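You operate a simulated robot arm through the tools that you are given. There is no shell and no other tool. Be economical: measure what you need, move in short steps, check, and stop when the job is done.

You are at the controls of a simulated robot arm. One attempt, no reset.

TASK
Swap the grey cartridge for the white one and tighten the one-dot and two-dot bolts to 15 Nm.
Fine: old cartridge upright into the teal tray; put the driver back.

The check looks at the end state, three seconds after you hand in, the way a careful person would. Anything else that was tipped, shoved, dropped, spilled or broken makes it a failure.

THE ROBOT
A 7-joint arm with a two-finger parallel gripper, fixed in place. Base frame: the origin is at the foot of the arm, x ahead of it, y to its left, z up; the work surface is at about z = 0.88. Lengths are in m, angles in degrees, forces in N, time in s.
With the tool pointing down near the work surface it reaches from about 0.24 to 0.68 m from the base axis. Its first joint turns from -66.0 to 66.0 degrees. Payload 2.4 kg.
The TCP is the grasp point between the finger pads, 0.03 m short of the fingertips. In the tool frame z runs along the fingers and y along their closing line. Largest opening 0.094 m; finger width 0.028, thickness 0.01; the body of the gripper, 0.05 by 0.096 m, starts 0.055 m behind the TCP.
Orientation is that of the tool frame in the base frame, as a unit quaternion [x, y, z, w]. With the fingers straight down and closing along the base's y, the tool's x points along the base's -x, its y along +y and its z along -z.

THE INTERFACE
- The arm moves only by the tool apply_moves. Its argument "commands" is a list of rows, each an object (a shift or turn left out is 0, a gripper value left out holds the last) with "travel": the shift along the tool's x, y, z in m, a list of three; "rot": the turn, a rotation vector about the tool's x, y, z in degrees, a list of three; "grip": the opening, from 0 (shut) to 1 (fully open). In form: [{"travel": [tx, ty, tz], "rot": [ax, ay, az], "grip": grip}, ...]. A call has 1 to 10 rows; each row shifts and turns the commanded pose from where the row before left it, along the tool's axes as they then stand. A row lasts 0.2 s, in which the tool goes at most 0.05 m and 8.6 degrees; a call with a longer step from one row to the next is refused whole, and so is a gripper value outside its range. Where a pose cannot be reached the arm comes as near as it can. A force on the tool above 40 N (or 10 N above the force at the start of the call, whichever is more), or a blocked arm, ends the call early, and 0.2 s more pass. Each finger travels about 0.153 m/s and halts on what it meets, pressing with about 34 N; the grip force reading is that of the motor and also rises with nothing between the fingers. The clock runs only during rows and for 0.2 s after the last one: add rows that do not move to give the fingers time. It gives the time, the measured TCP pose, the force on the tool (base axes), the opening and the grip force at its end, in the units of the frame above (readings bear some noise).
- Cameras (640 x 400 px; columns grow to the right, rows downward): "scene" is fixed at [0.0228, 0.4619, 1.4564]; the picture's right is [-0.76, -0.65, 0.00], its down [-0.32, 0.37, -0.87] and it looks along [0.57, -0.66, -0.49] (base axes); focal length 286 px, centre (320, 200). "wrist" rides on the gripper at [0.076, 0.014, -0.103] in the tool frame; the picture's right is [-0.18, 0.98, 0.00], its down [-0.75, -0.14, -0.64] and it looks along [-0.63, -0.12, 0.77] (tool axes); focal length 243 px, centre (320, 200). There is no depth. A picture from a camera that has moved, and an enlarged one, comes with that camera's place and axes in the base frame and with its lens. The place of the scene camera against the robot may be out by one fixed shift of up to 0.025 m in any direction.
- camera(camera): a new picture of that camera. It takes no simulated time.
- zoom(camera, box): a new picture of the part [left, top, right, bottom] of that camera's present view, enlarged. It takes no simulated time.
- close_job(): hands the job in; it is judged then, once.

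Work in short steps. Places have to be worked out from the pictures, the camera data and where the tool is seen: move nearer, look again, correct. Check each grasp and each placing, and mend what went wrong. You have 120 turns and 84 pictures in all, those below and enlarged ones among them. Open the gripper and draw the arm clear of the work before you hand the job in, unless the task says otherwise; then end with one line.

The tools are called after "Request:" by a JSON object that holds its "method" and its "body". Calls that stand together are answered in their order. apply_moves: Moves the arm, as the interface text tells. Its arguments: {"type":"object","properties":{"commands":{"type":"array","items":{"type":"object","properties":{"travel":{"type":"array","items":{"type":"number"}},"rot":{"type":"array","items":{"type":"number"}},"grip":{"type":"number"}}}}},"required":["commands"]} The other tools are called the same way: camera (camera) takes a picture; zoom (camera, box) takes an enlarged picture of a part of a camera's view; close_job () hands the job in.

At the start:

```text
time_s: 0.0
ee_pos: [0.412, 0.0176, 1.2958]
orientation: [0.0, 1.0, 0.0, 0.0]
contact_force: [0.1, -0.1, -0.7]
width: 0.0941
grasp_force: 0.1
```

scene: 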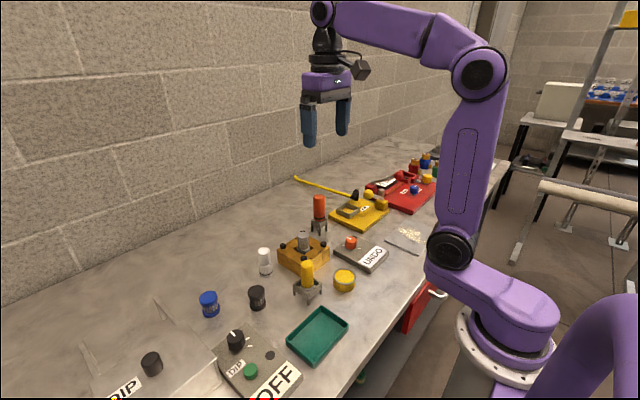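
wrist: 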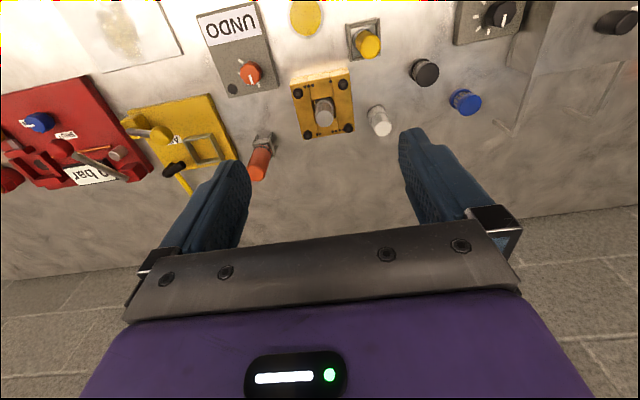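

I'll start by enlarging the work area to identify the fixture, cartridges, drivers and labels.

Request:
{"method": "zoom", "body": {"camera": "scene", "box": [240, 180, 400, 310]}}

Request:
{"method": "zoom", "body": {"camera": "wrist", "box": [190, 0, 510, 200]}}

Request:
{"method": "zoom", "body": {"camera": "scene", "box": [70, 270, 360, 400]}}

```text
3.08 times, centred on (320, 245) of scene
camera zoom: at [0.0228, 0.4619, 1.4564], right [-0.76, -0.65, 0.0], down [-0.32, 0.37, -0.87], along [0.57, -0.66, -0.49], focal length 879 px, centre (320, 62)
```

zoom: 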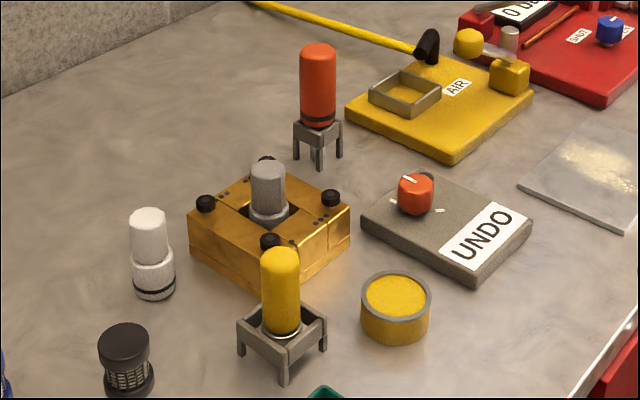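

```text
2.00 times, centred on (350, 100) of wrist
camera zoom: at [0.3365, 0.0318, 1.4001], right [0.18, 0.98, 0.0], down [0.75, -0.14, 0.64], along [0.63, -0.12, -0.77], focal length 485 px, centre (260, 400)
```

zoom: 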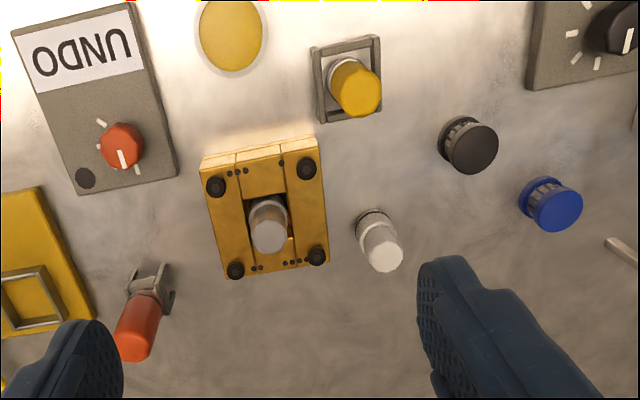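

```text
2.21 times, centred on (215, 335) of scene
camera zoom: at [0.0228, 0.4619, 1.4564], right [-0.76, -0.65, 0.0], down [-0.32, 0.37, -0.87], along [0.57, -0.66, -0.49], focal length 631 px, centre (552, -98)
```

zoom: 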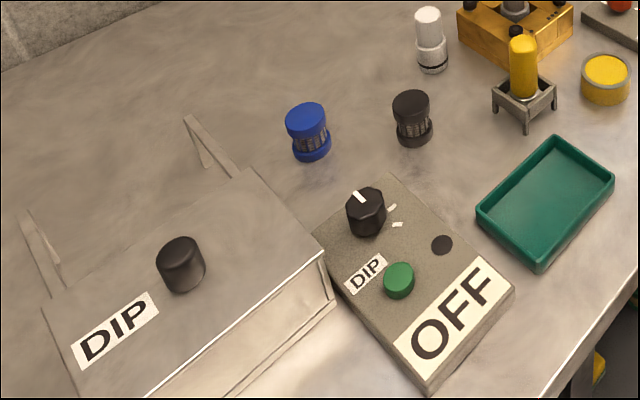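

The fixture is near (0.50, 0.00), with two coloured drivers and dial boxes around it. I'll go lower and back to look at it closely.

Request:
{"method": "apply_moves", "body": {"commands": [{"travel": [0.02, 0, 0.04]}, {"travel": [0.02, 0, 0.04]}, {"travel": [0.02, 0, 0.04]}, {"travel": [0, 0, 0.03]}]}}

Request:
{"method": "camera", "body": {"camera": "wrist"}}

```text
time_s: 1.0
ee_pos: [0.3498, 0.019, 1.1453]
orientation: [0.0, 1.0, 0.0, 0.001]
contact_force: [0.1, -0.2, 0.6]
width: 0.094
grasp_force: 0.1
```

```text
78 pictures are left
camera wrist: at [0.2757, 0.0322, 1.25], right [0.18, 0.98, 0.0], down [0.75, -0.14, 0.64], along [0.63, -0.12, -0.77], focal length 243 px, centre (320, 200)
```

wrist: 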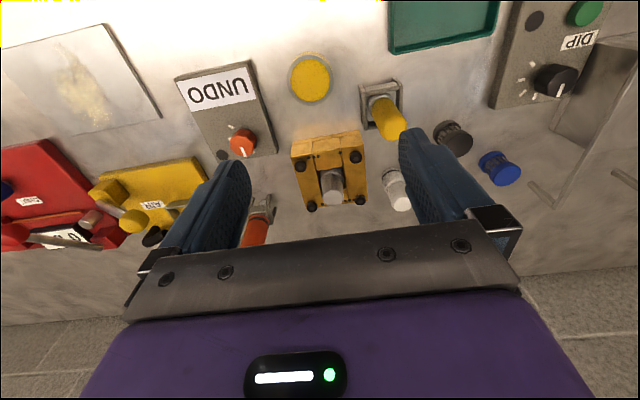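

Request:
{"method": "zoom", "body": {"camera": "wrist", "box": [270, 110, 410, 220]}}

Request:
{"method": "zoom", "body": {"camera": "wrist", "box": [160, 40, 350, 160]}}

Request:
{"method": "zoom", "body": {"camera": "scene", "box": [270, 185, 350, 235]}}

Request:
{"method": "zoom", "body": {"camera": "scene", "box": [330, 145, 450, 275]}}

```text
3.64 times, centred on (340, 165) of wrist
camera zoom: at [0.2757, 0.0322, 1.25], right [0.18, 0.98, 0.0], down [0.75, -0.14, 0.64], along [0.63, -0.12, -0.77], focal length 882 px, centre (247, 327)
```

zoom: 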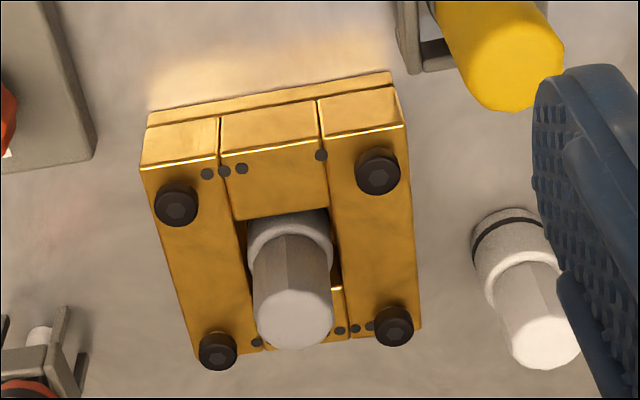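

```text
3.33 times, centred on (255, 100) of wrist
camera zoom: at [0.2757, 0.0322, 1.25], right [0.18, 0.98, 0.0], down [0.75, -0.14, 0.64], along [0.63, -0.12, -0.77], focal length 809 px, centre (537, 533)
```

zoom: 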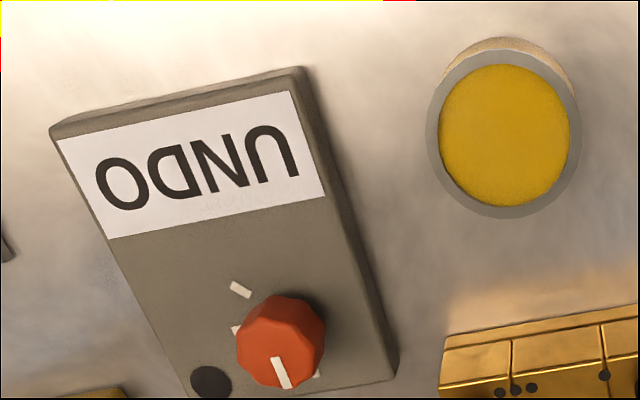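

```text
8.00 times, centred on (310, 210) of scene
camera zoom: at [0.0228, 0.4619, 1.4564], right [-0.76, -0.65, 0.0], down [-0.32, 0.37, -0.87], along [0.57, -0.66, -0.49], focal length 2286 px, centre (400, 120)
```

zoom: 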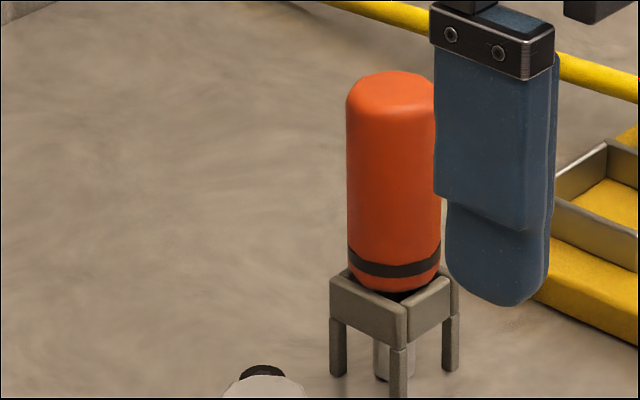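

```text
3.08 times, centred on (390, 210) of scene
camera zoom: at [0.0228, 0.4619, 1.4564], right [-0.76, -0.65, 0.0], down [-0.32, 0.37, -0.87], along [0.57, -0.66, -0.49], focal length 879 px, centre (105, 169)
```

zoom: 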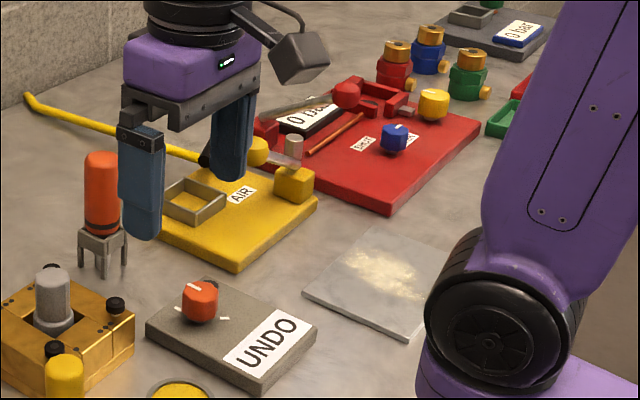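

The box with the orange dial looks like the orange driver's controller, now set to UNDO. I'll go lower for a closer look at the fixture and dots.

Request:
{"method": "apply_moves", "body": {"commands": [{"travel": [-0.015, 0, 0.035]}, {"travel": [-0.015, 0, 0.035]}, {}]}}

Request:
{"method": "zoom", "body": {"camera": "wrist", "box": [240, 100, 420, 230]}}

Request:
{"method": "camera", "body": {"camera": "wrist"}}

```text
time_s: 1.8
ee_pos: [0.3799, 0.0194, 1.0748]
orientation: [0.0, 1.0, 0.0, 0.0]
contact_force: [-0.1, 0.7, -0.1]
width: 0.0939
grasp_force: 0.0
```

```text
3.08 times, centred on (330, 165) of wrist
camera zoom: at [0.3055, 0.0327, 1.1798], right [0.18, 0.98, 0.0], down [0.75, -0.14, 0.64], along [0.63, -0.12, -0.77], focal length 746 px, centre (289, 308)
```

zoom: 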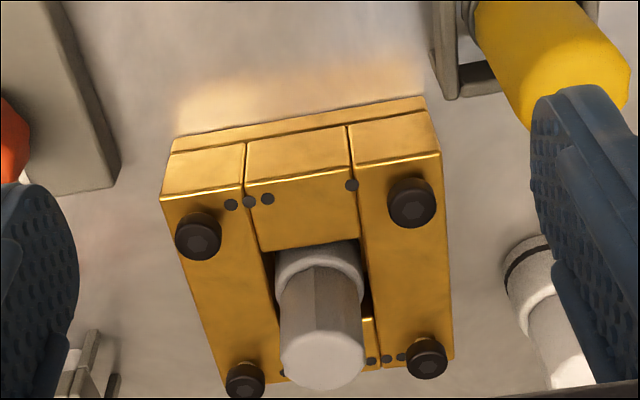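

```text
72 pictures are left
camera wrist: at [0.3055, 0.0327, 1.1798], right [0.18, 0.98, 0.0], down [0.75, -0.14, 0.64], along [0.63, -0.12, -0.77], focal length 243 px, centre (320, 200)
```

wrist: 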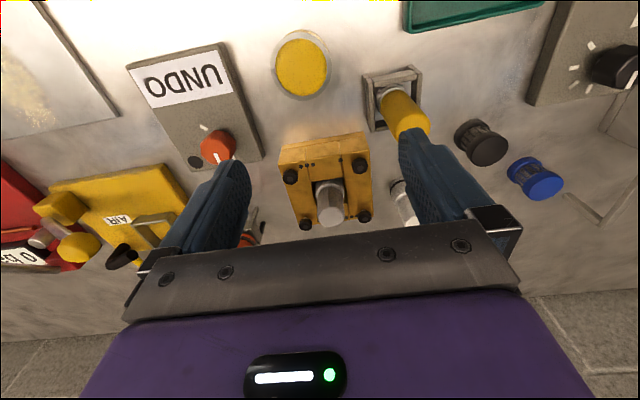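

Dots appear: 1 at (-x,+y), 3 at (-x,-y), 2 at (+x,-y), 4 at (+x,+y). I'll verify from the scene camera and compare cartridges.

Request:
{"method": "zoom", "body": {"camera": "scene", "box": [255, 225, 335, 275]}}

Request:
{"method": "zoom", "body": {"camera": "scene", "box": [284, 250, 364, 300]}}

Request:
{"method": "zoom", "body": {"camera": "scene", "box": [325, 228, 405, 278]}}

```text
8.00 times, centred on (295, 250) of scene
camera zoom: at [0.0228, 0.4619, 1.4564], right [-0.76, -0.65, 0.0], down [-0.32, 0.37, -0.87], along [0.57, -0.66, -0.49], focal length 2286 px, centre (520, -200)
```

zoom: 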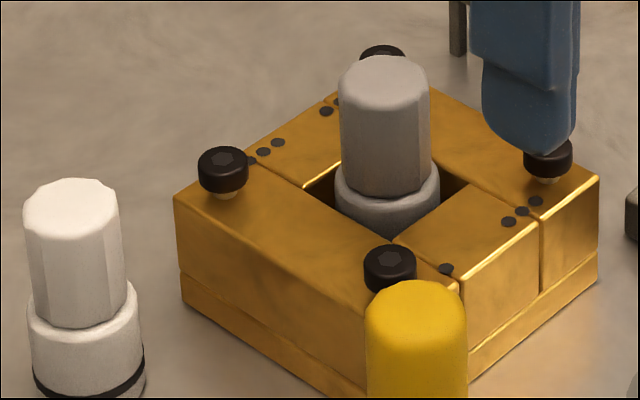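

```text
8.00 times, centred on (324, 275) of scene
camera zoom: at [0.0228, 0.4619, 1.4564], right [-0.76, -0.65, 0.0], down [-0.32, 0.37, -0.87], along [0.57, -0.66, -0.49], focal length 2286 px, centre (288, -400)
```

zoom: 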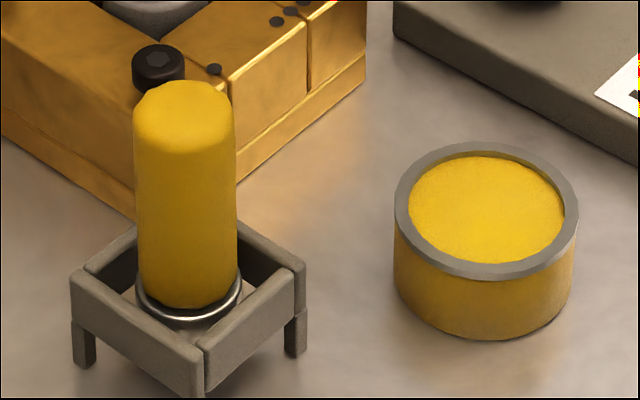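

```text
8.00 times, centred on (365, 253) of scene
camera zoom: at [0.0228, 0.4619, 1.4564], right [-0.76, -0.65, 0.0], down [-0.32, 0.37, -0.87], along [0.57, -0.66, -0.49], focal length 2286 px, centre (-40, -224)
```

zoom: 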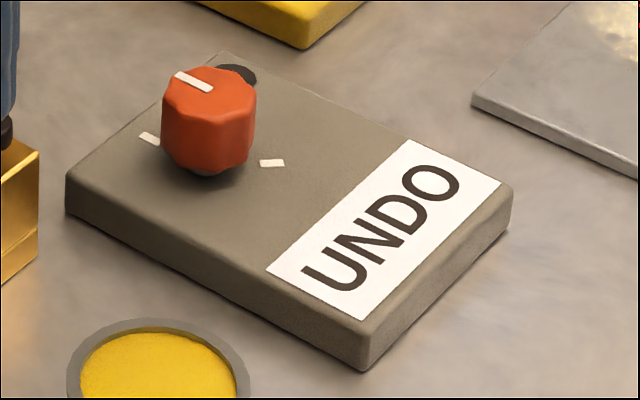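

Bolts 3 and 4 stand proud with shanks visible, so 1 and 2 are what hold the cartridge. I'll go over to the orange driver for a close look.

Request:
{"method": "apply_moves", "body": {"commands": [{"travel": [0, 0, -0.045]}, {"travel": [-0.03, -0.04, 0]}, {"travel": [-0.03, -0.04, 0]}, {"travel": [-0.03, -0.04, 0]}, {"travel": [0, -0.04, 0]}, {}]}}

Request:
{"method": "camera", "body": {"camera": "wrist"}}

```text
time_s: 3.2
ee_pos: [0.4741, -0.1444, 1.1197]
orientation: [0.0, 1.0, -0.001, 0.001]
contact_force: [0.3, 0.4, 0.0]
width: 0.0939
grasp_force: 0.0
```

```text
68 pictures are left
camera wrist: at [0.3995, -0.1298, 1.223], right [0.18, 0.98, 0.0], down [0.75, -0.14, 0.64], along [0.63, -0.12, -0.77], focal length 243 px, centre (320, 200)
```

wrist: 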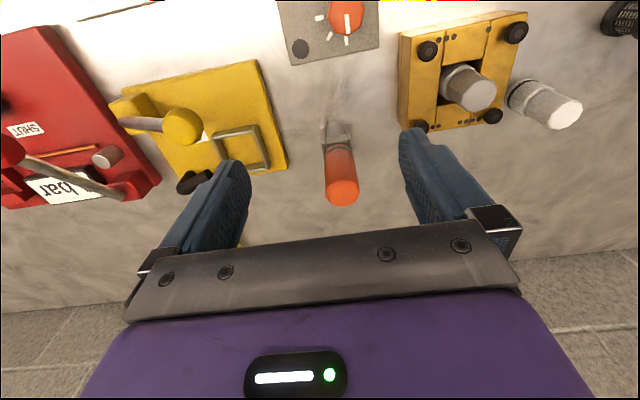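

Estimate the driver at about (0.567, -0.136), top near z = 1.006. I'll move closer to refine.

Request:
{"method": "apply_moves", "body": {"commands": [{"travel": [-0.03, 0, 0.02]}, {"travel": [-0.03, 0.007, 0.02]}, {}]}}

Request:
{"method": "camera", "body": {"camera": "wrist"}}

Request:
{"method": "camera", "body": {"camera": "scene"}}

```text
time_s: 4.0
ee_pos: [0.5324, -0.1362, 1.0788]
orientation: [0.0, 1.0, 0.001, 0.0]
contact_force: [0.7, 0.1, 0.6]
width: 0.094
grasp_force: 0.0
```

```text
67 pictures are left
camera wrist: at [0.4579, -0.1226, 1.1819], right [0.18, 0.98, 0.0], down [0.75, -0.14, 0.64], along [0.63, -0.12, -0.77], focal length 243 px, centre (320, 200)
```

wrist: 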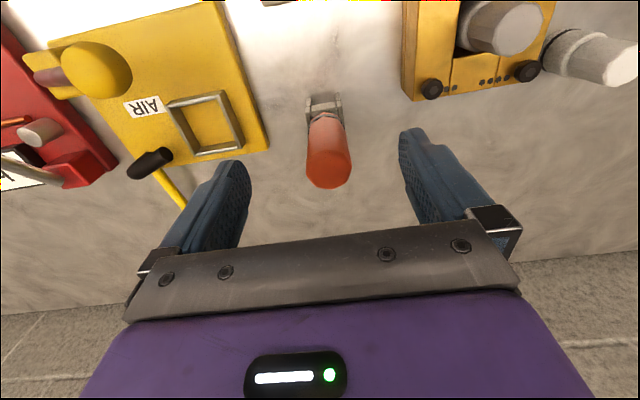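

```text
66 pictures are left
```

scene: 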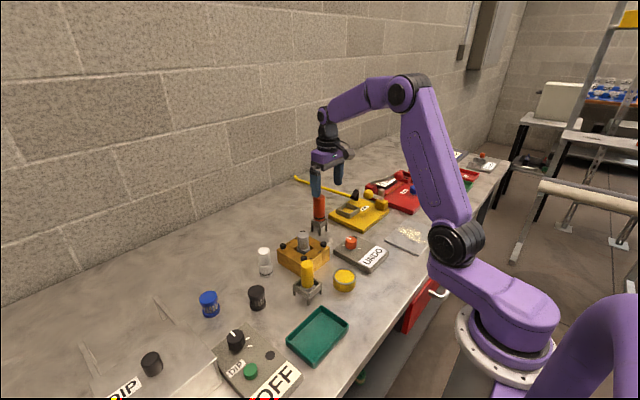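

Refined: driver at (0.573, -0.136), body z from 0.92 to 1.005. I'll move above it and check centring.

Request:
{"method": "apply_moves", "body": {"commands": [{"travel": [-0.04, 0, 0.0]}, {"travel": [0, 0, 0.03]}, {}]}}

Request:
{"method": "camera", "body": {"camera": "wrist"}}

Request:
{"method": "zoom", "body": {"camera": "scene", "box": [270, 145, 366, 245]}}

```text
time_s: 4.8
ee_pos: [0.5714, -0.1358, 1.0482]
orientation: [-0.001, 1.0, 0.001, 0.0]
contact_force: [-0.7, -0.4, 0.2]
width: 0.0942
grasp_force: 0.0
```

```text
65 pictures are left
camera wrist: at [0.4972, -0.1217, 1.1529], right [0.18, 0.98, 0.0], down [0.75, -0.14, 0.64], along [0.63, -0.12, -0.77], focal length 243 px, centre (320, 200)
```

wrist: 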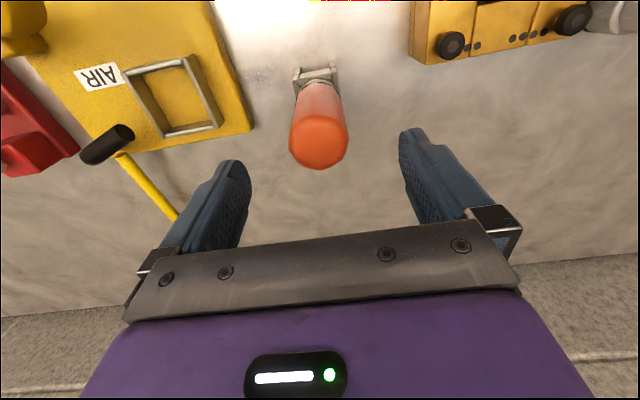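

```text
4.00 times, centred on (318, 195) of scene
camera zoom: at [0.0228, 0.4619, 1.4564], right [-0.76, -0.65, 0.0], down [-0.32, 0.37, -0.87], along [0.57, -0.66, -0.49], focal length 1143 px, centre (328, 220)
```

zoom: 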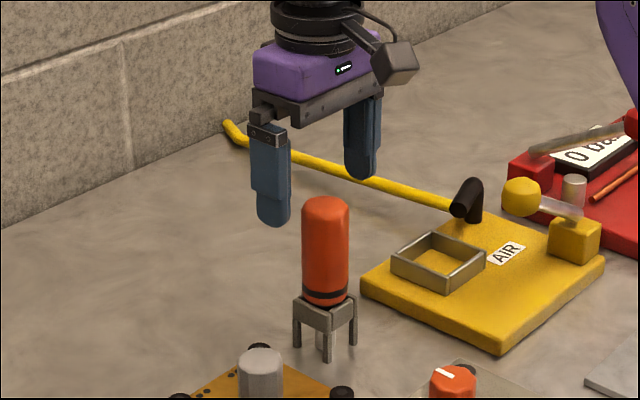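

Driver top is centred at (0.572, -0.136). Descending to grip height and closing.

Request:
{"method": "apply_moves", "body": {"commands": [{"travel": [0, 0, 0.026]}, {"travel": [0.002, 0, 0.026]}, {"travel": [0, 0, 0.024]}, {}, {"grip": 0.2}, {"grip": 0.2}, {"grip": 0.2}, {"grip": 0.2}]}}

Request:
{"method": "camera", "body": {"camera": "wrist"}}

Request:
{"method": "zoom", "body": {"camera": "scene", "box": [270, 145, 366, 245]}}

```text
time_s: 6.6
ee_pos: [0.5699, -0.1328, 0.9738]
orientation: [-0.001, 1.0, 0.0, 0.0]
contact_force: [0.1, -1.4, -0.6]
width: 0.0387
grasp_force: 34.0
```

```text
63 pictures are left
camera wrist: at [0.4952, -0.1192, 1.0772], right [0.18, 0.98, 0.0], down [0.75, -0.14, 0.64], along [0.63, -0.12, -0.77], focal length 243 px, centre (320, 200)
```

wrist: 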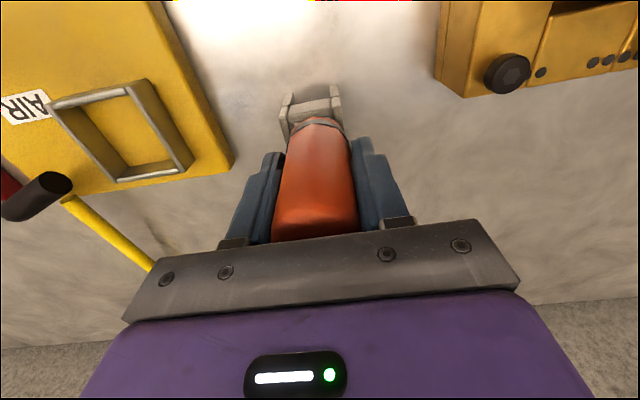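

```text
4.00 times, centred on (318, 195) of scene
camera zoom: at [0.0228, 0.4618, 1.4564], right [-0.76, -0.65, 0.0], down [-0.32, 0.37, -0.87], along [0.57, -0.66, -0.49], focal length 1143 px, centre (328, 220)
```

zoom: 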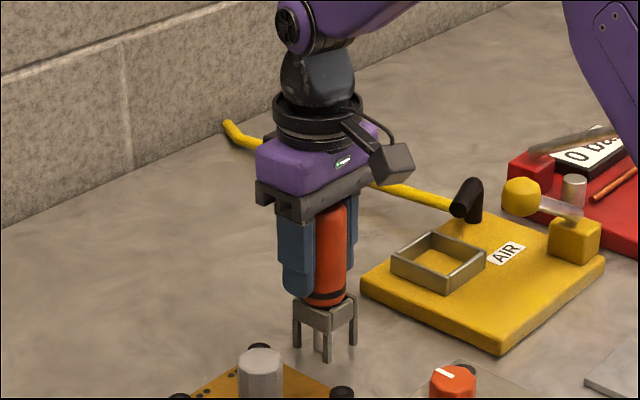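

Gripped at width 38.7 mm. Lifting straight up out of the stand and checking.

Request:
{"method": "apply_moves", "body": {"commands": [{"travel": [0, 0, -0.03]}, {"travel": [0, 0, -0.03]}, {"travel": [0, 0, -0.04]}, {"travel": [0, 0, -0.04]}, {}]}}

Request:
{"method": "camera", "body": {"camera": "wrist"}}

Request:
{"method": "zoom", "body": {"camera": "scene", "box": [270, 105, 366, 245]}}

```text
time_s: 7.8
ee_pos: [0.568, -0.1313, 1.1131]
orientation: [0.0, 1.0, -0.001, 0.0]
contact_force: [-0.2, 0.1, -5.6]
width: 0.0386
grasp_force: 33.9
```

```text
61 pictures are left
camera wrist: at [0.4939, -0.1189, 1.2165], right [0.18, 0.98, 0.0], down [0.75, -0.14, 0.64], along [0.63, -0.12, -0.77], focal length 243 px, centre (320, 200)
```

wrist: 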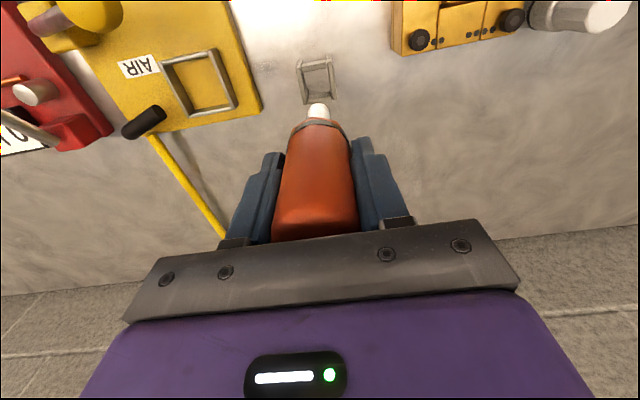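

```text
2.86 times, centred on (318, 175) of scene
camera zoom: at [0.0229, 0.4619, 1.4564], right [-0.76, -0.65, 0.0], down [-0.32, 0.37, -0.87], along [0.57, -0.66, -0.49], focal length 816 px, centre (326, 271)
```

zoom: 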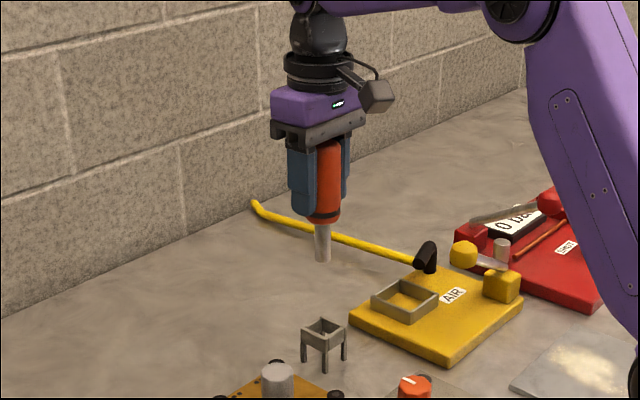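

Driver is held, bit clear. Now I'll hover over the two-dot bolt (estimated (0.545, -0.034)) and servo with both cameras.

Request:
{"method": "apply_moves", "body": {"commands": [{"travel": [0.005, 0.033, 0]}, {"travel": [0.005, 0.032, 0]}, {"travel": [0.006, 0.032, 0.0]}, {"travel": [0, 0, 0.035]}, {}]}}

Request:
{"method": "zoom", "body": {"camera": "wrist", "box": [220, 0, 460, 150]}}

Request:
{"method": "zoom", "body": {"camera": "scene", "box": [260, 185, 356, 285]}}

```text
time_s: 9.0
ee_pos: [0.553, -0.0342, 1.0792]
orientation: [0.001, 1.0, 0.0, -0.001]
contact_force: [0.0, -0.4, -3.6]
width: 0.0388
grasp_force: 34.0
```

```text
2.67 times, centred on (340, 75) of wrist
camera zoom: at [0.4768, -0.0217, 1.1817], right [0.18, 0.98, 0.0], down [0.75, -0.14, 0.64], along [0.63, -0.12, -0.77], focal length 647 px, centre (267, 533)
```

zoom: 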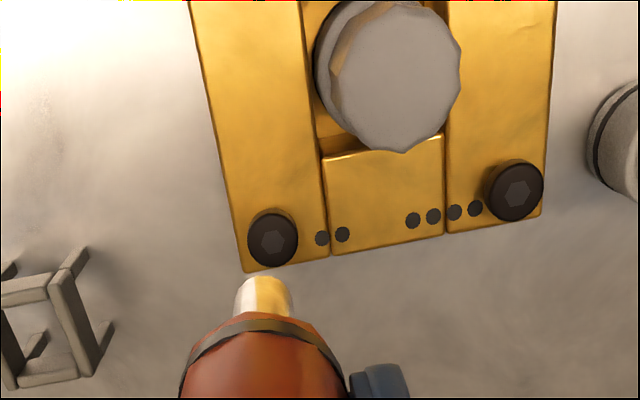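

```text
4.00 times, centred on (308, 235) of scene
camera zoom: at [0.0229, 0.4619, 1.4564], right [-0.76, -0.65, 0.0], down [-0.32, 0.37, -0.87], along [0.57, -0.66, -0.49], focal length 1143 px, centre (368, 60)
```

zoom: 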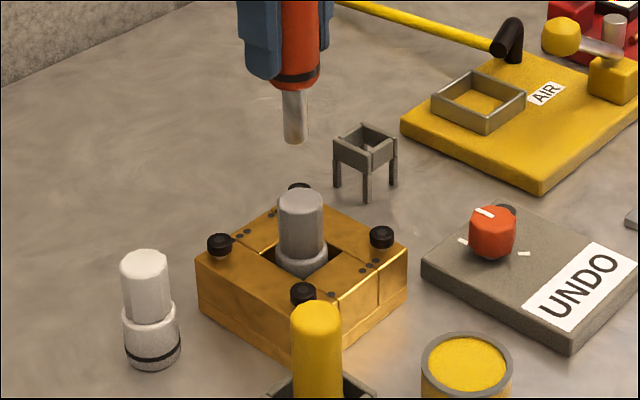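

Bolt 2 located at (0.5425, -0.0327); the bit axis is about 4.5 mm too far in x. Correcting and lowering to just above the head.

Request:
{"method": "apply_moves", "body": {"commands": [{"travel": [0.0045, 0.0015, 0.012]}, {"travel": [0, 0, 0.012]}, {"travel": [0, 0, 0.01]}, {}]}}

Request:
{"method": "zoom", "body": {"camera": "wrist", "box": [220, 0, 460, 150]}}

Request:
{"method": "zoom", "body": {"camera": "scene", "box": [280, 200, 344, 240]}}

```text
time_s: 10.0
ee_pos: [0.5481, -0.0353, 1.0451]
orientation: [0.0, 1.0, 0.0, 0.0]
contact_force: [-0.2, -0.2, -4.3]
width: 0.0386
grasp_force: 34.5
```

```text
2.67 times, centred on (340, 75) of wrist
camera zoom: at [0.4735, -0.0223, 1.1489], right [0.18, 0.98, 0.0], down [0.75, -0.14, 0.64], along [0.63, -0.12, -0.77], focal length 647 px, centre (267, 533)
```

zoom: 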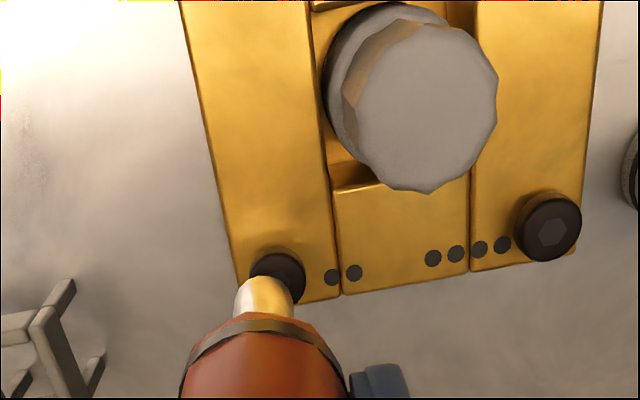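

```text
10.00 times, centred on (312, 220) of scene
camera zoom: at [0.0229, 0.4619, 1.4564], right [-0.76, -0.65, 0.0], down [-0.32, 0.37, -0.87], along [0.57, -0.66, -0.49], focal length 2858 px, centre (400, 0)
```

zoom: 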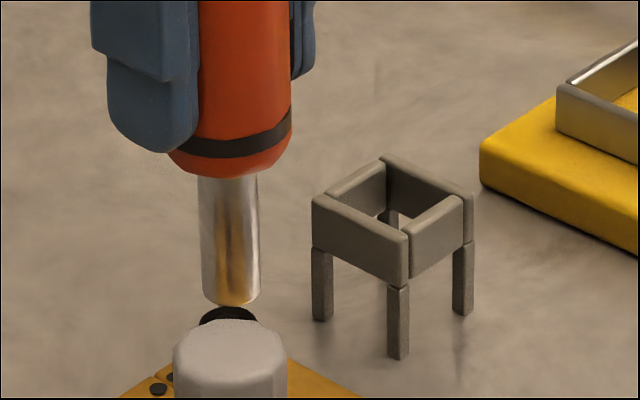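

Bit needs about 3 mm more in +y. Correcting and pressing down gently until contact.

Request:
{"method": "apply_moves", "body": {"commands": [{"travel": [0.0, 0.0028, 0]}, {"travel": [0, 0, 0.006]}, {"travel": [0, 0, 0.006]}, {}]}}

Request:
{"method": "zoom", "body": {"camera": "wrist", "box": [220, 0, 460, 150]}}

Request:
{"method": "zoom", "body": {"camera": "scene", "box": [280, 200, 344, 240]}}

```text
time_s: 11.0
ee_pos: [0.5488, -0.0335, 1.0346]
orientation: [0.0, 1.0, 0.001, 0.001]
contact_force: [-2.4, 2.1, 9.3]
width: 0.0384
grasp_force: 34.0
```

```text
2.67 times, centred on (340, 75) of wrist
camera zoom: at [0.4733, -0.0203, 1.1378], right [0.18, 0.98, 0.0], down [0.75, -0.14, 0.64], along [0.63, -0.12, -0.77], focal length 647 px, centre (267, 533)
```

zoom: 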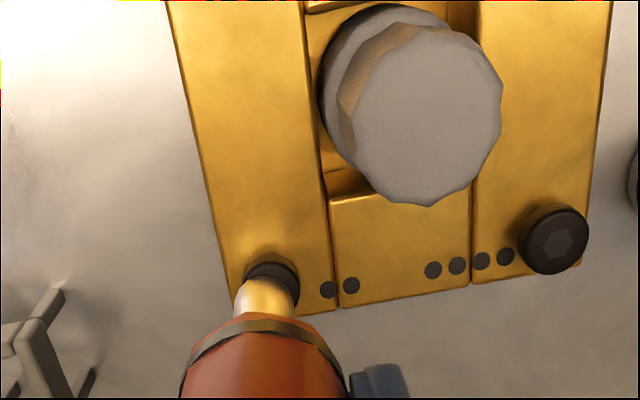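

```text
10.00 times, centred on (312, 220) of scene
camera zoom: at [0.0226, 0.4619, 1.4564], right [-0.76, -0.65, 0.0], down [-0.32, 0.37, -0.87], along [0.57, -0.66, -0.49], focal length 2858 px, centre (400, 0)
```

zoom: 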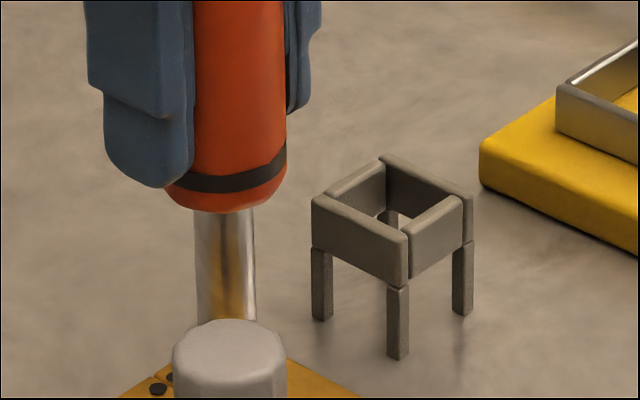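

There is contact (~14 N). I'll hold a moment and look for any response from the bolt or controller.

Request:
{"method": "apply_moves", "body": {"commands": [{}, {}, {}, {}, {}]}}

Request:
{"method": "zoom", "body": {"camera": "scene", "box": [270, 190, 400, 280]}}

```text
time_s: 12.2
ee_pos: [0.548, -0.0338, 1.0344]
orientation: [0.0, 1.0, 0.0, 0.001]
contact_force: [0.1, 2.5, 11.4]
width: 0.0385
grasp_force: 34.0
```

```text
4.44 times, centred on (335, 235) of scene
camera zoom: at [0.0227, 0.4619, 1.4564], right [-0.76, -0.65, 0.0], down [-0.32, 0.37, -0.87], along [0.57, -0.66, -0.49], focal length 1270 px, centre (253, 44)
```

zoom: 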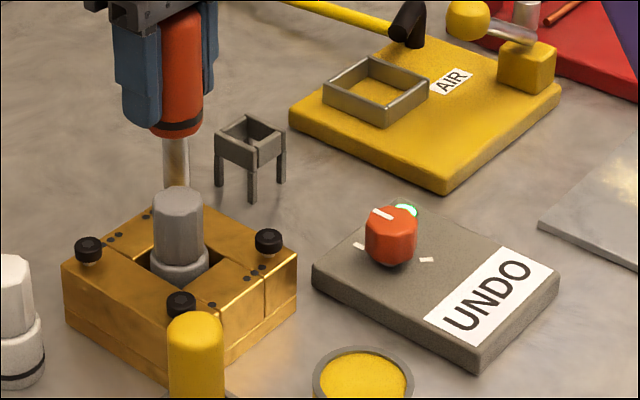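

The controller lamp lit green, so the driver engaged. I'll lift and check whether bolt 2 rose.

Request:
{"method": "apply_moves", "body": {"commands": [{"travel": [0, 0, -0.02]}, {"travel": [0, 0, -0.02]}, {"travel": [-0.01, -0.02, -0.01]}, {}]}}

Request:
{"method": "zoom", "body": {"camera": "wrist", "box": [220, 0, 460, 150]}}

Request:
{"method": "zoom", "body": {"camera": "scene", "box": [270, 200, 400, 290]}}

```text
time_s: 13.2
ee_pos: [0.5555, -0.0514, 1.0851]
orientation: [0.001, 1.0, 0.001, 0.001]
contact_force: [-0.4, 0.7, -4.9]
width: 0.0382
grasp_force: 34.0
```

```text
2.67 times, centred on (340, 75) of wrist
camera zoom: at [0.4825, -0.0387, 1.189], right [0.18, 0.98, 0.0], down [0.75, -0.14, 0.64], along [0.63, -0.12, -0.77], focal length 647 px, centre (267, 533)
```

zoom: 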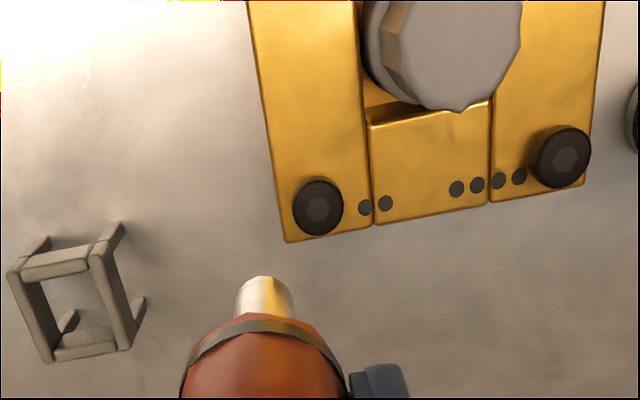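

```text
4.44 times, centred on (335, 245) of scene
camera zoom: at [0.0229, 0.4619, 1.4564], right [-0.76, -0.65, 0.0], down [-0.32, 0.37, -0.87], along [0.57, -0.66, -0.49], focal length 1270 px, centre (253, 0)
```

zoom: 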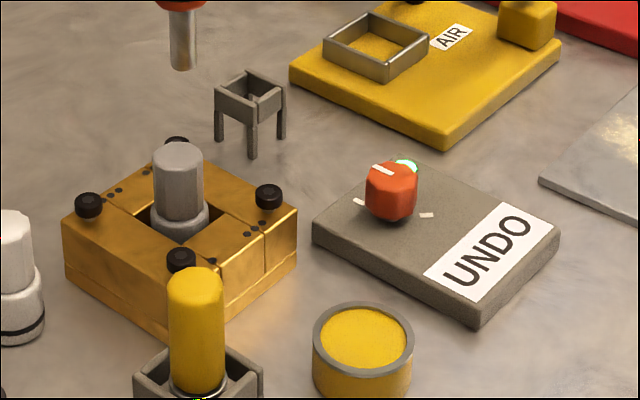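

The lamp stays lit. I'll zoom on bolt 2 to judge its height versus others.

Request:
{"method": "zoom", "body": {"camera": "scene", "box": [280, 222, 344, 262]}}

Request:
{"method": "zoom", "body": {"camera": "wrist", "box": [310, 30, 450, 110]}}

```text
10.00 times, centred on (312, 242) of scene
camera zoom: at [0.0229, 0.4619, 1.4564], right [-0.76, -0.65, 0.0], down [-0.32, 0.37, -0.87], along [0.57, -0.66, -0.49], focal length 2858 px, centre (400, -220)
```

zoom: 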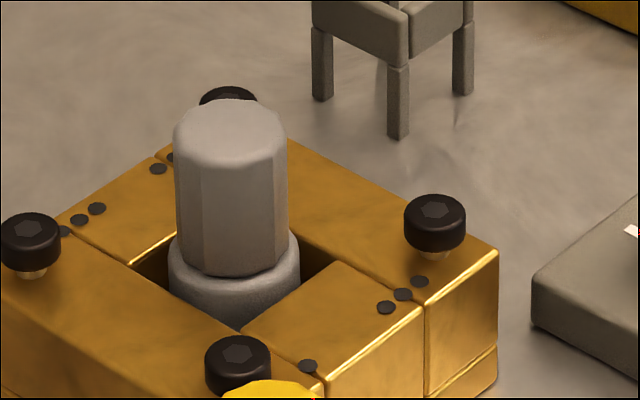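

```text
4.57 times, centred on (380, 70) of wrist
camera zoom: at [0.4825, -0.0387, 1.189], right [0.18, 0.98, 0.0], down [0.75, -0.14, 0.64], along [0.63, -0.12, -0.77], focal length 1109 px, centre (46, 794)
```

zoom: 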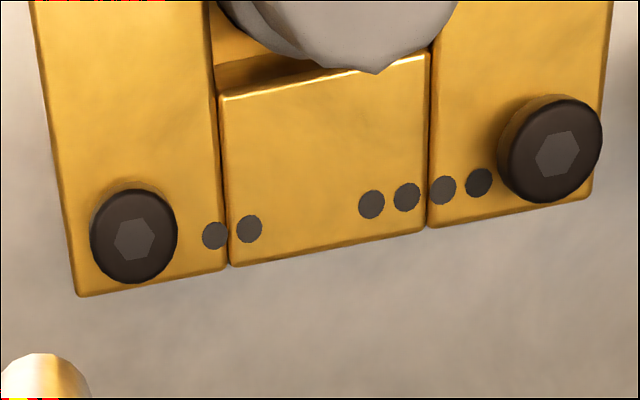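

Bolt 2's height change is inconclusive (hidden behind the cartridge). Bolt 1 is visible to the scene camera, so I'll do it next and watch it: target TCP (0.4665, 0.049).

Request:
{"method": "apply_moves", "body": {"commands": [{"travel": [0, 0, -0.025]}, {"travel": [0.03, 0.033, 0]}, {"travel": [0.03, 0.033, 0]}, {"travel": [0.029, 0.034, 0]}, {"travel": [0, 0, 0.03]}, {}]}}

Request:
{"method": "zoom", "body": {"camera": "wrist", "box": [220, 0, 460, 150]}}

Request:
{"method": "zoom", "body": {"camera": "scene", "box": [270, 215, 350, 265]}}

```text
time_s: 14.6
ee_pos: [0.4704, 0.0472, 1.0777]
orientation: [0.0, 1.0, 0.0, 0.0]
contact_force: [0.4, 0.3, -5.5]
width: 0.0383
grasp_force: 34.1
```

```text
2.67 times, centred on (340, 75) of wrist
camera zoom: at [0.3957, 0.0614, 1.1813], right [0.18, 0.98, 0.0], down [0.75, -0.14, 0.64], along [0.63, -0.12, -0.77], focal length 647 px, centre (267, 533)
```

zoom: 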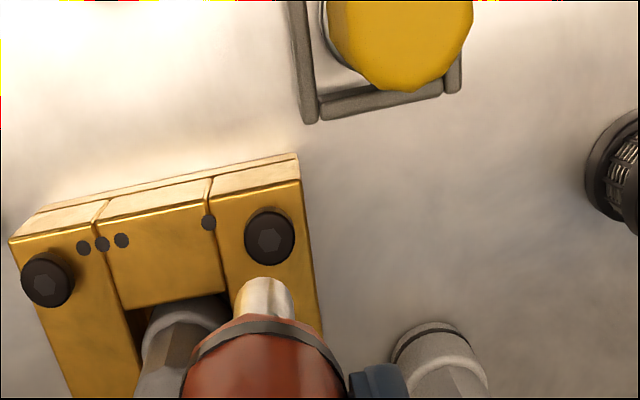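

```text
8.00 times, centred on (310, 240) of scene
camera zoom: at [0.0229, 0.4619, 1.4564], right [-0.76, -0.65, 0.0], down [-0.32, 0.37, -0.87], along [0.57, -0.66, -0.49], focal length 2286 px, centre (400, -120)
```

zoom: 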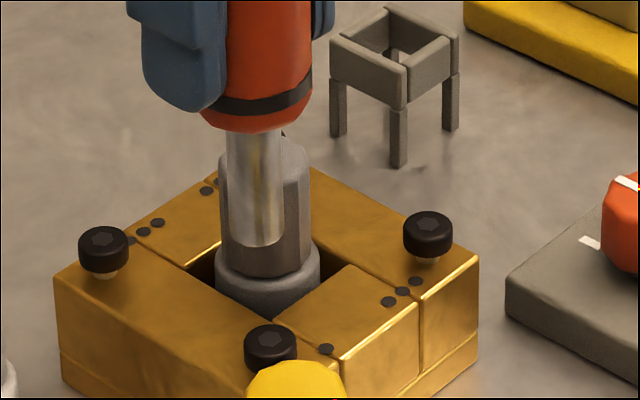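

Bolt 1 (single dot) is at (0.462, 0.049); moving the bit 4.5 mm back in x and pressing.

Request:
{"method": "apply_moves", "body": {"commands": [{"travel": [0.0045, 0.0008, 0.01]}, {"travel": [0, 0, 0.012]}, {"travel": [0, 0, 0.009]}, {"travel": [0, 0, 0.006]}, {"travel": [0, 0, 0.005]}, {}]}}

Request:
{"method": "zoom", "body": {"camera": "scene", "box": [270, 215, 390, 290]}}

Request:
{"method": "zoom", "body": {"camera": "wrist", "box": [220, 0, 460, 150]}}

```text
time_s: 16.0
ee_pos: [0.4656, 0.0472, 1.0376]
orientation: [0.0, 1.0, 0.0, 0.001]
contact_force: [-0.5, 0.4, -1.1]
width: 0.0383
grasp_force: 33.5
```

```text
5.33 times, centred on (330, 252) of scene
camera zoom: at [0.0228, 0.4619, 1.4564], right [-0.76, -0.65, 0.0], down [-0.32, 0.37, -0.87], along [0.57, -0.66, -0.49], focal length 1524 px, centre (267, -80)
```

zoom: 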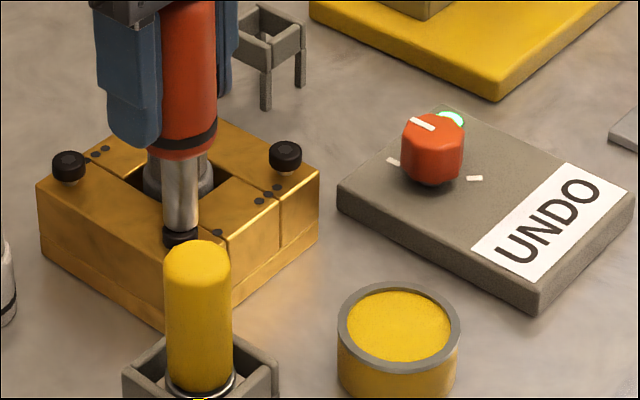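

```text
2.67 times, centred on (340, 75) of wrist
camera zoom: at [0.3911, 0.0607, 1.141], right [0.18, 0.98, 0.0], down [0.75, -0.14, 0.64], along [0.63, -0.12, -0.77], focal length 647 px, centre (267, 533)
```

zoom: 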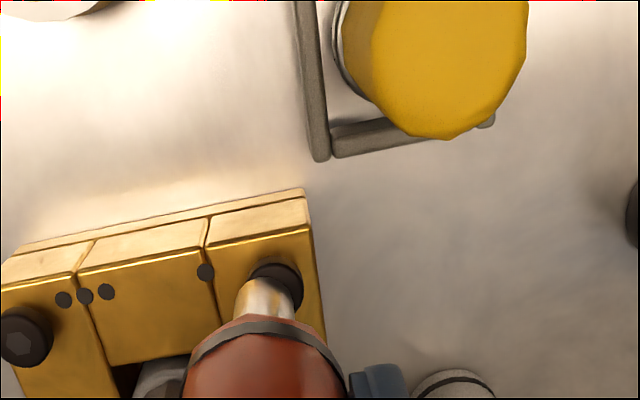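

Only light contact yet, and the bit is ~2 mm low in y. I'll nudge and press to about 15 N.

Request:
{"method": "apply_moves", "body": {"commands": [{"travel": [0, 0, -0.004]}, {"travel": [0.001, 0.002, 0]}, {"travel": [0, 0, 0.005]}, {"travel": [0, 0, 0.004]}, {"travel": [0, 0, 0.001]}, {}, {}, {}]}}

Request:
{"method": "zoom", "body": {"camera": "scene", "box": [270, 215, 390, 290]}}

```text
time_s: 17.8
ee_pos: [0.4648, 0.0492, 1.0327]
orientation: [0.0, 1.0, 0.0, 0.002]
contact_force: [-1.2, -1.9, 20.9]
width: 0.0384
grasp_force: 34.2
```

```text
5.33 times, centred on (330, 252) of scene
camera zoom: at [0.0225, 0.4618, 1.4565], right [-0.76, -0.65, 0.0], down [-0.32, 0.37, -0.87], along [0.57, -0.66, -0.49], focal length 1524 px, centre (267, -80)
```

zoom: 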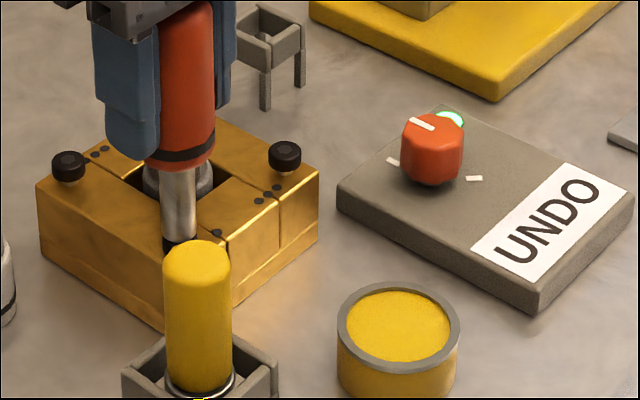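

About 25 N of press applied. Lifting to check bolt 1's height.

Request:
{"method": "apply_moves", "body": {"commands": [{}, {}, {"travel": [0, 0, -0.02]}, {"travel": [0, 0, -0.03]}, {"travel": [-0.04, -0.01, 0]}, {}]}}

Request:
{"method": "zoom", "body": {"camera": "scene", "box": [270, 222, 350, 272]}}

```text
time_s: 19.2
ee_pos: [0.5037, 0.0402, 1.0812]
orientation: [0.0, 1.0, 0.0, -0.001]
contact_force: [-0.2, -0.2, -4.0]
width: 0.0378
grasp_force: 34.2
```

```text
8.00 times, centred on (310, 247) of scene
camera zoom: at [0.0229, 0.4619, 1.4564], right [-0.76, -0.65, 0.0], down [-0.32, 0.37, -0.87], along [0.57, -0.66, -0.49], focal length 2286 px, centre (400, -176)
```

zoom: 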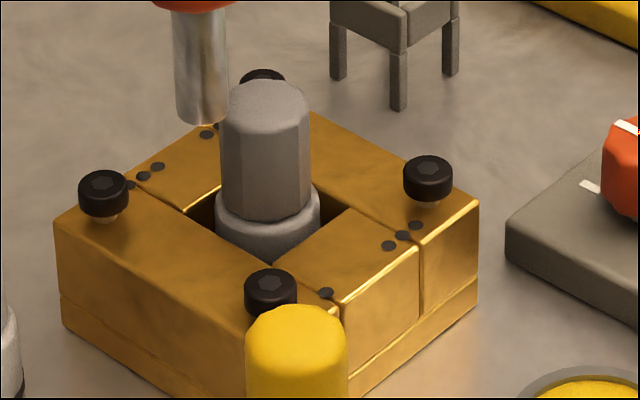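

No visible head movement in any bolt, so undoing may not raise heads. The cartridge itself will tell. I'll stow the driver, moving high over to the stand at (0.569, -0.1325).

Request:
{"method": "apply_moves", "body": {"commands": [{"travel": [0, 0, -0.035]}, {"travel": [-0.013, -0.035, 0]}, {"travel": [-0.013, -0.035, 0]}, {"travel": [-0.013, -0.035, 0]}, {"travel": [-0.013, -0.035, 0]}, {"travel": [-0.013, -0.033, 0]}, {}]}}

Request:
{"method": "zoom", "body": {"camera": "wrist", "box": [220, 0, 460, 150]}}

Request:
{"method": "zoom", "body": {"camera": "scene", "box": [280, 165, 376, 245]}}

```text
time_s: 20.8
ee_pos: [0.5706, -0.1325, 1.1139]
orientation: [0.0, 1.0, 0.001, -0.001]
contact_force: [0.2, 0.1, -4.8]
width: 0.0379
grasp_force: 34.2
```

```text
2.67 times, centred on (340, 75) of wrist
camera zoom: at [0.4947, -0.1192, 1.2172], right [0.18, 0.98, 0.0], down [0.75, -0.14, 0.64], along [0.63, -0.12, -0.77], focal length 647 px, centre (267, 533)
```

zoom: 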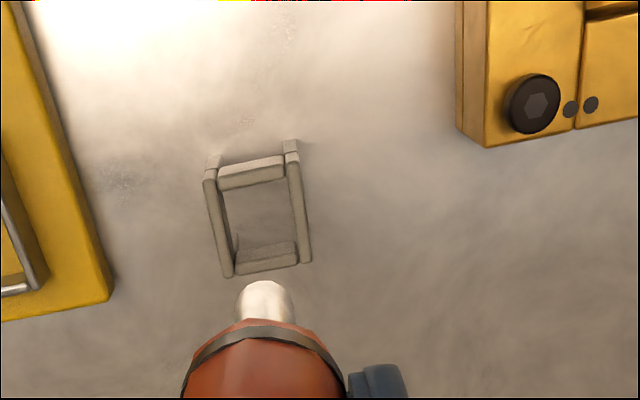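

```text
5.00 times, centred on (328, 205) of scene
camera zoom: at [0.0229, 0.4618, 1.4564], right [-0.76, -0.65, 0.0], down [-0.32, 0.37, -0.87], along [0.57, -0.66, -0.49], focal length 1429 px, centre (280, 175)
```

zoom: 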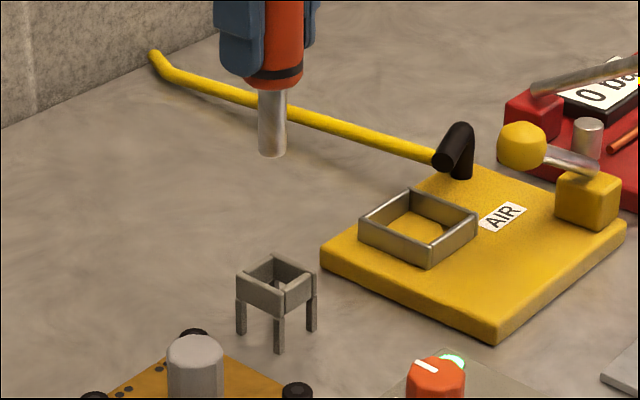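

Stand centre suggests shifting about 3 mm in -y. Applying it and lowering in part to inspect.

Request:
{"method": "apply_moves", "body": {"commands": [{"travel": [0.0005, -0.0035, 0.03]}, {"travel": [0, 0, 0.03]}, {"travel": [0, 0, 0.03]}, {}]}}

Request:
{"method": "zoom", "body": {"camera": "wrist", "box": [240, 40, 400, 140]}}

Request:
{"method": "zoom", "body": {"camera": "scene", "box": [290, 195, 354, 235]}}

```text
time_s: 21.8
ee_pos: [0.5664, -0.1379, 1.0257]
orientation: [0.0, 1.0, -0.001, 0.0]
contact_force: [0.1, 0.1, -4.7]
width: 0.0378
grasp_force: 34.3
```

```text
4.00 times, centred on (320, 90) of wrist
camera zoom: at [0.4917, -0.1232, 1.1291], right [0.18, 0.98, 0.0], down [0.75, -0.14, 0.64], along [0.63, -0.12, -0.77], focal length 970 px, centre (320, 640)
```

zoom: 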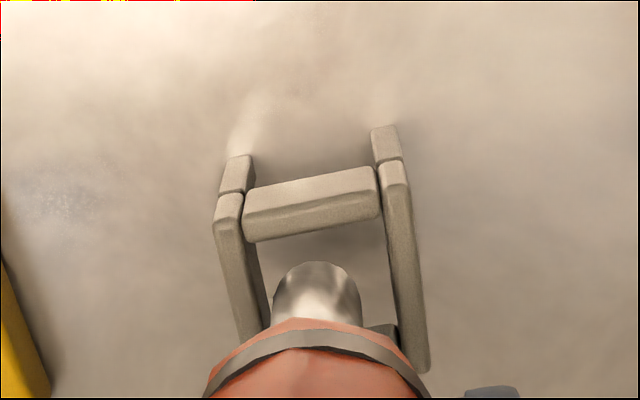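

```text
10.00 times, centred on (322, 215) of scene
camera zoom: at [0.0229, 0.4619, 1.4564], right [-0.76, -0.65, 0.0], down [-0.32, 0.37, -0.87], along [0.57, -0.66, -0.49], focal length 2858 px, centre (300, 50)
```

zoom: 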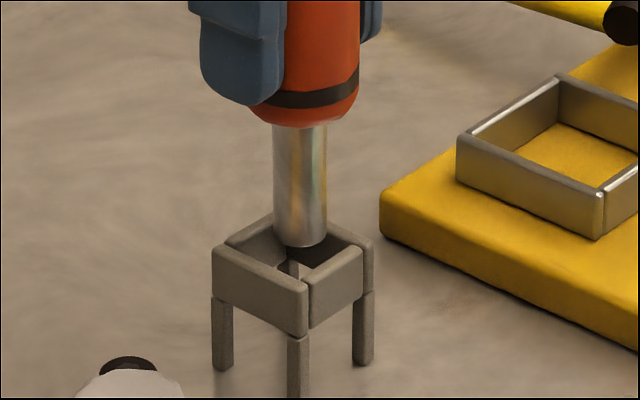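

Bit is entering the frame; a ~2 mm tweak in +x and then I'll lower to rest.

Request:
{"method": "apply_moves", "body": {"commands": [{"travel": [-0.002, 0.001, 0]}, {"travel": [0, 0, 0.015]}, {"travel": [0, 0, 0.015]}, {"travel": [0, 0, 0.012]}, {"travel": [0, 0, 0.004]}, {}]}}

Request:
{"method": "zoom", "body": {"camera": "scene", "box": [290, 185, 354, 235]}}

```text
time_s: 23.2
ee_pos: [0.5695, -0.1357, 0.9813]
orientation: [0.0, 1.0, 0.0, 0.0]
contact_force: [-0.4, 0.4, -5.0]
width: 0.0377
grasp_force: 34.5
```

```text
8.00 times, centred on (322, 210) of scene
camera zoom: at [0.0229, 0.4619, 1.4564], right [-0.76, -0.65, 0.0], down [-0.32, 0.37, -0.87], along [0.57, -0.66, -0.49], focal length 2286 px, centre (304, 120)
```

zoom: 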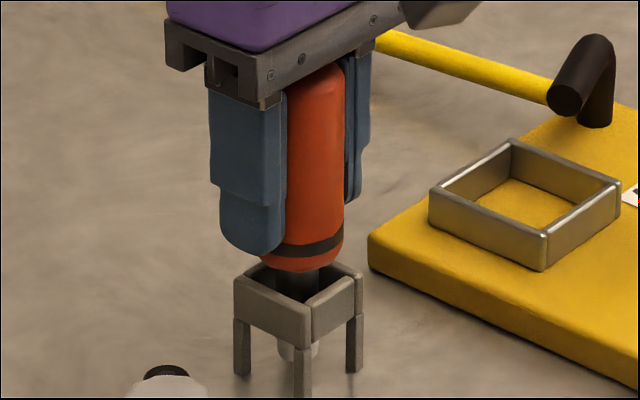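

Well aligned, no contact yet. Lowering a few mm more until it rests.

Request:
{"method": "apply_moves", "body": {"commands": [{"travel": [0, 0, 0.003]}, {"travel": [0, 0, 0.003]}, {"travel": [0, 0, 0.002]}, {}]}}

Request:
{"method": "zoom", "body": {"camera": "scene", "box": [290, 185, 354, 235]}}

```text
time_s: 24.2
ee_pos: [0.5697, -0.1358, 0.9734]
orientation: [0.0, 1.0, 0.0, 0.0]
contact_force: [-1.7, 0.8, 5.2]
width: 0.0378
grasp_force: 34.3
```

```text
8.00 times, centred on (322, 210) of scene
camera zoom: at [0.0227, 0.4619, 1.4564], right [-0.76, -0.65, 0.0], down [-0.32, 0.37, -0.87], along [0.57, -0.66, -0.49], focal length 2286 px, centre (304, 120)
```

zoom: 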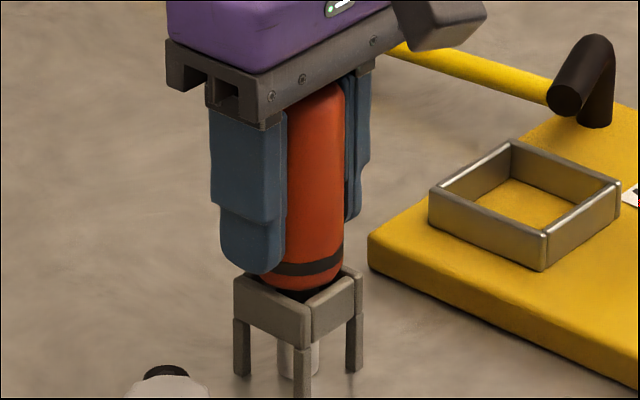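

It rests at the original height. Releasing and rising.

Request:
{"method": "apply_moves", "body": {"commands": [{"grip": 0.6}, {"grip": 0.8}, {"grip": 0.8}, {"travel": [0, 0, -0.03]}, {"travel": [0, 0, -0.04]}, {"travel": [0, 0, -0.04]}, {}]}}

Request:
{"method": "zoom", "body": {"camera": "scene", "box": [280, 185, 408, 285]}}

```text
time_s: 25.8
ee_pos: [0.5703, -0.1351, 1.0827]
orientation: [0.0, 1.0, 0.0, 0.001]
contact_force: [0.8, 0.9, -0.2]
width: 0.0752
grasp_force: 0.0
```

```text
4.00 times, centred on (344, 235) of scene
camera zoom: at [0.0228, 0.4619, 1.4564], right [-0.76, -0.65, 0.0], down [-0.32, 0.37, -0.87], along [0.57, -0.66, -0.49], focal length 1143 px, centre (224, 60)
```

zoom: 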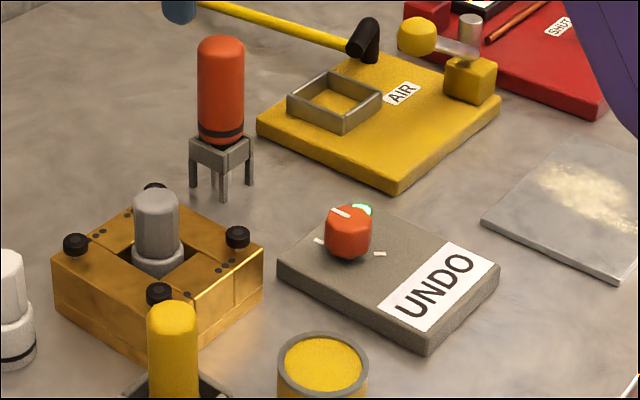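

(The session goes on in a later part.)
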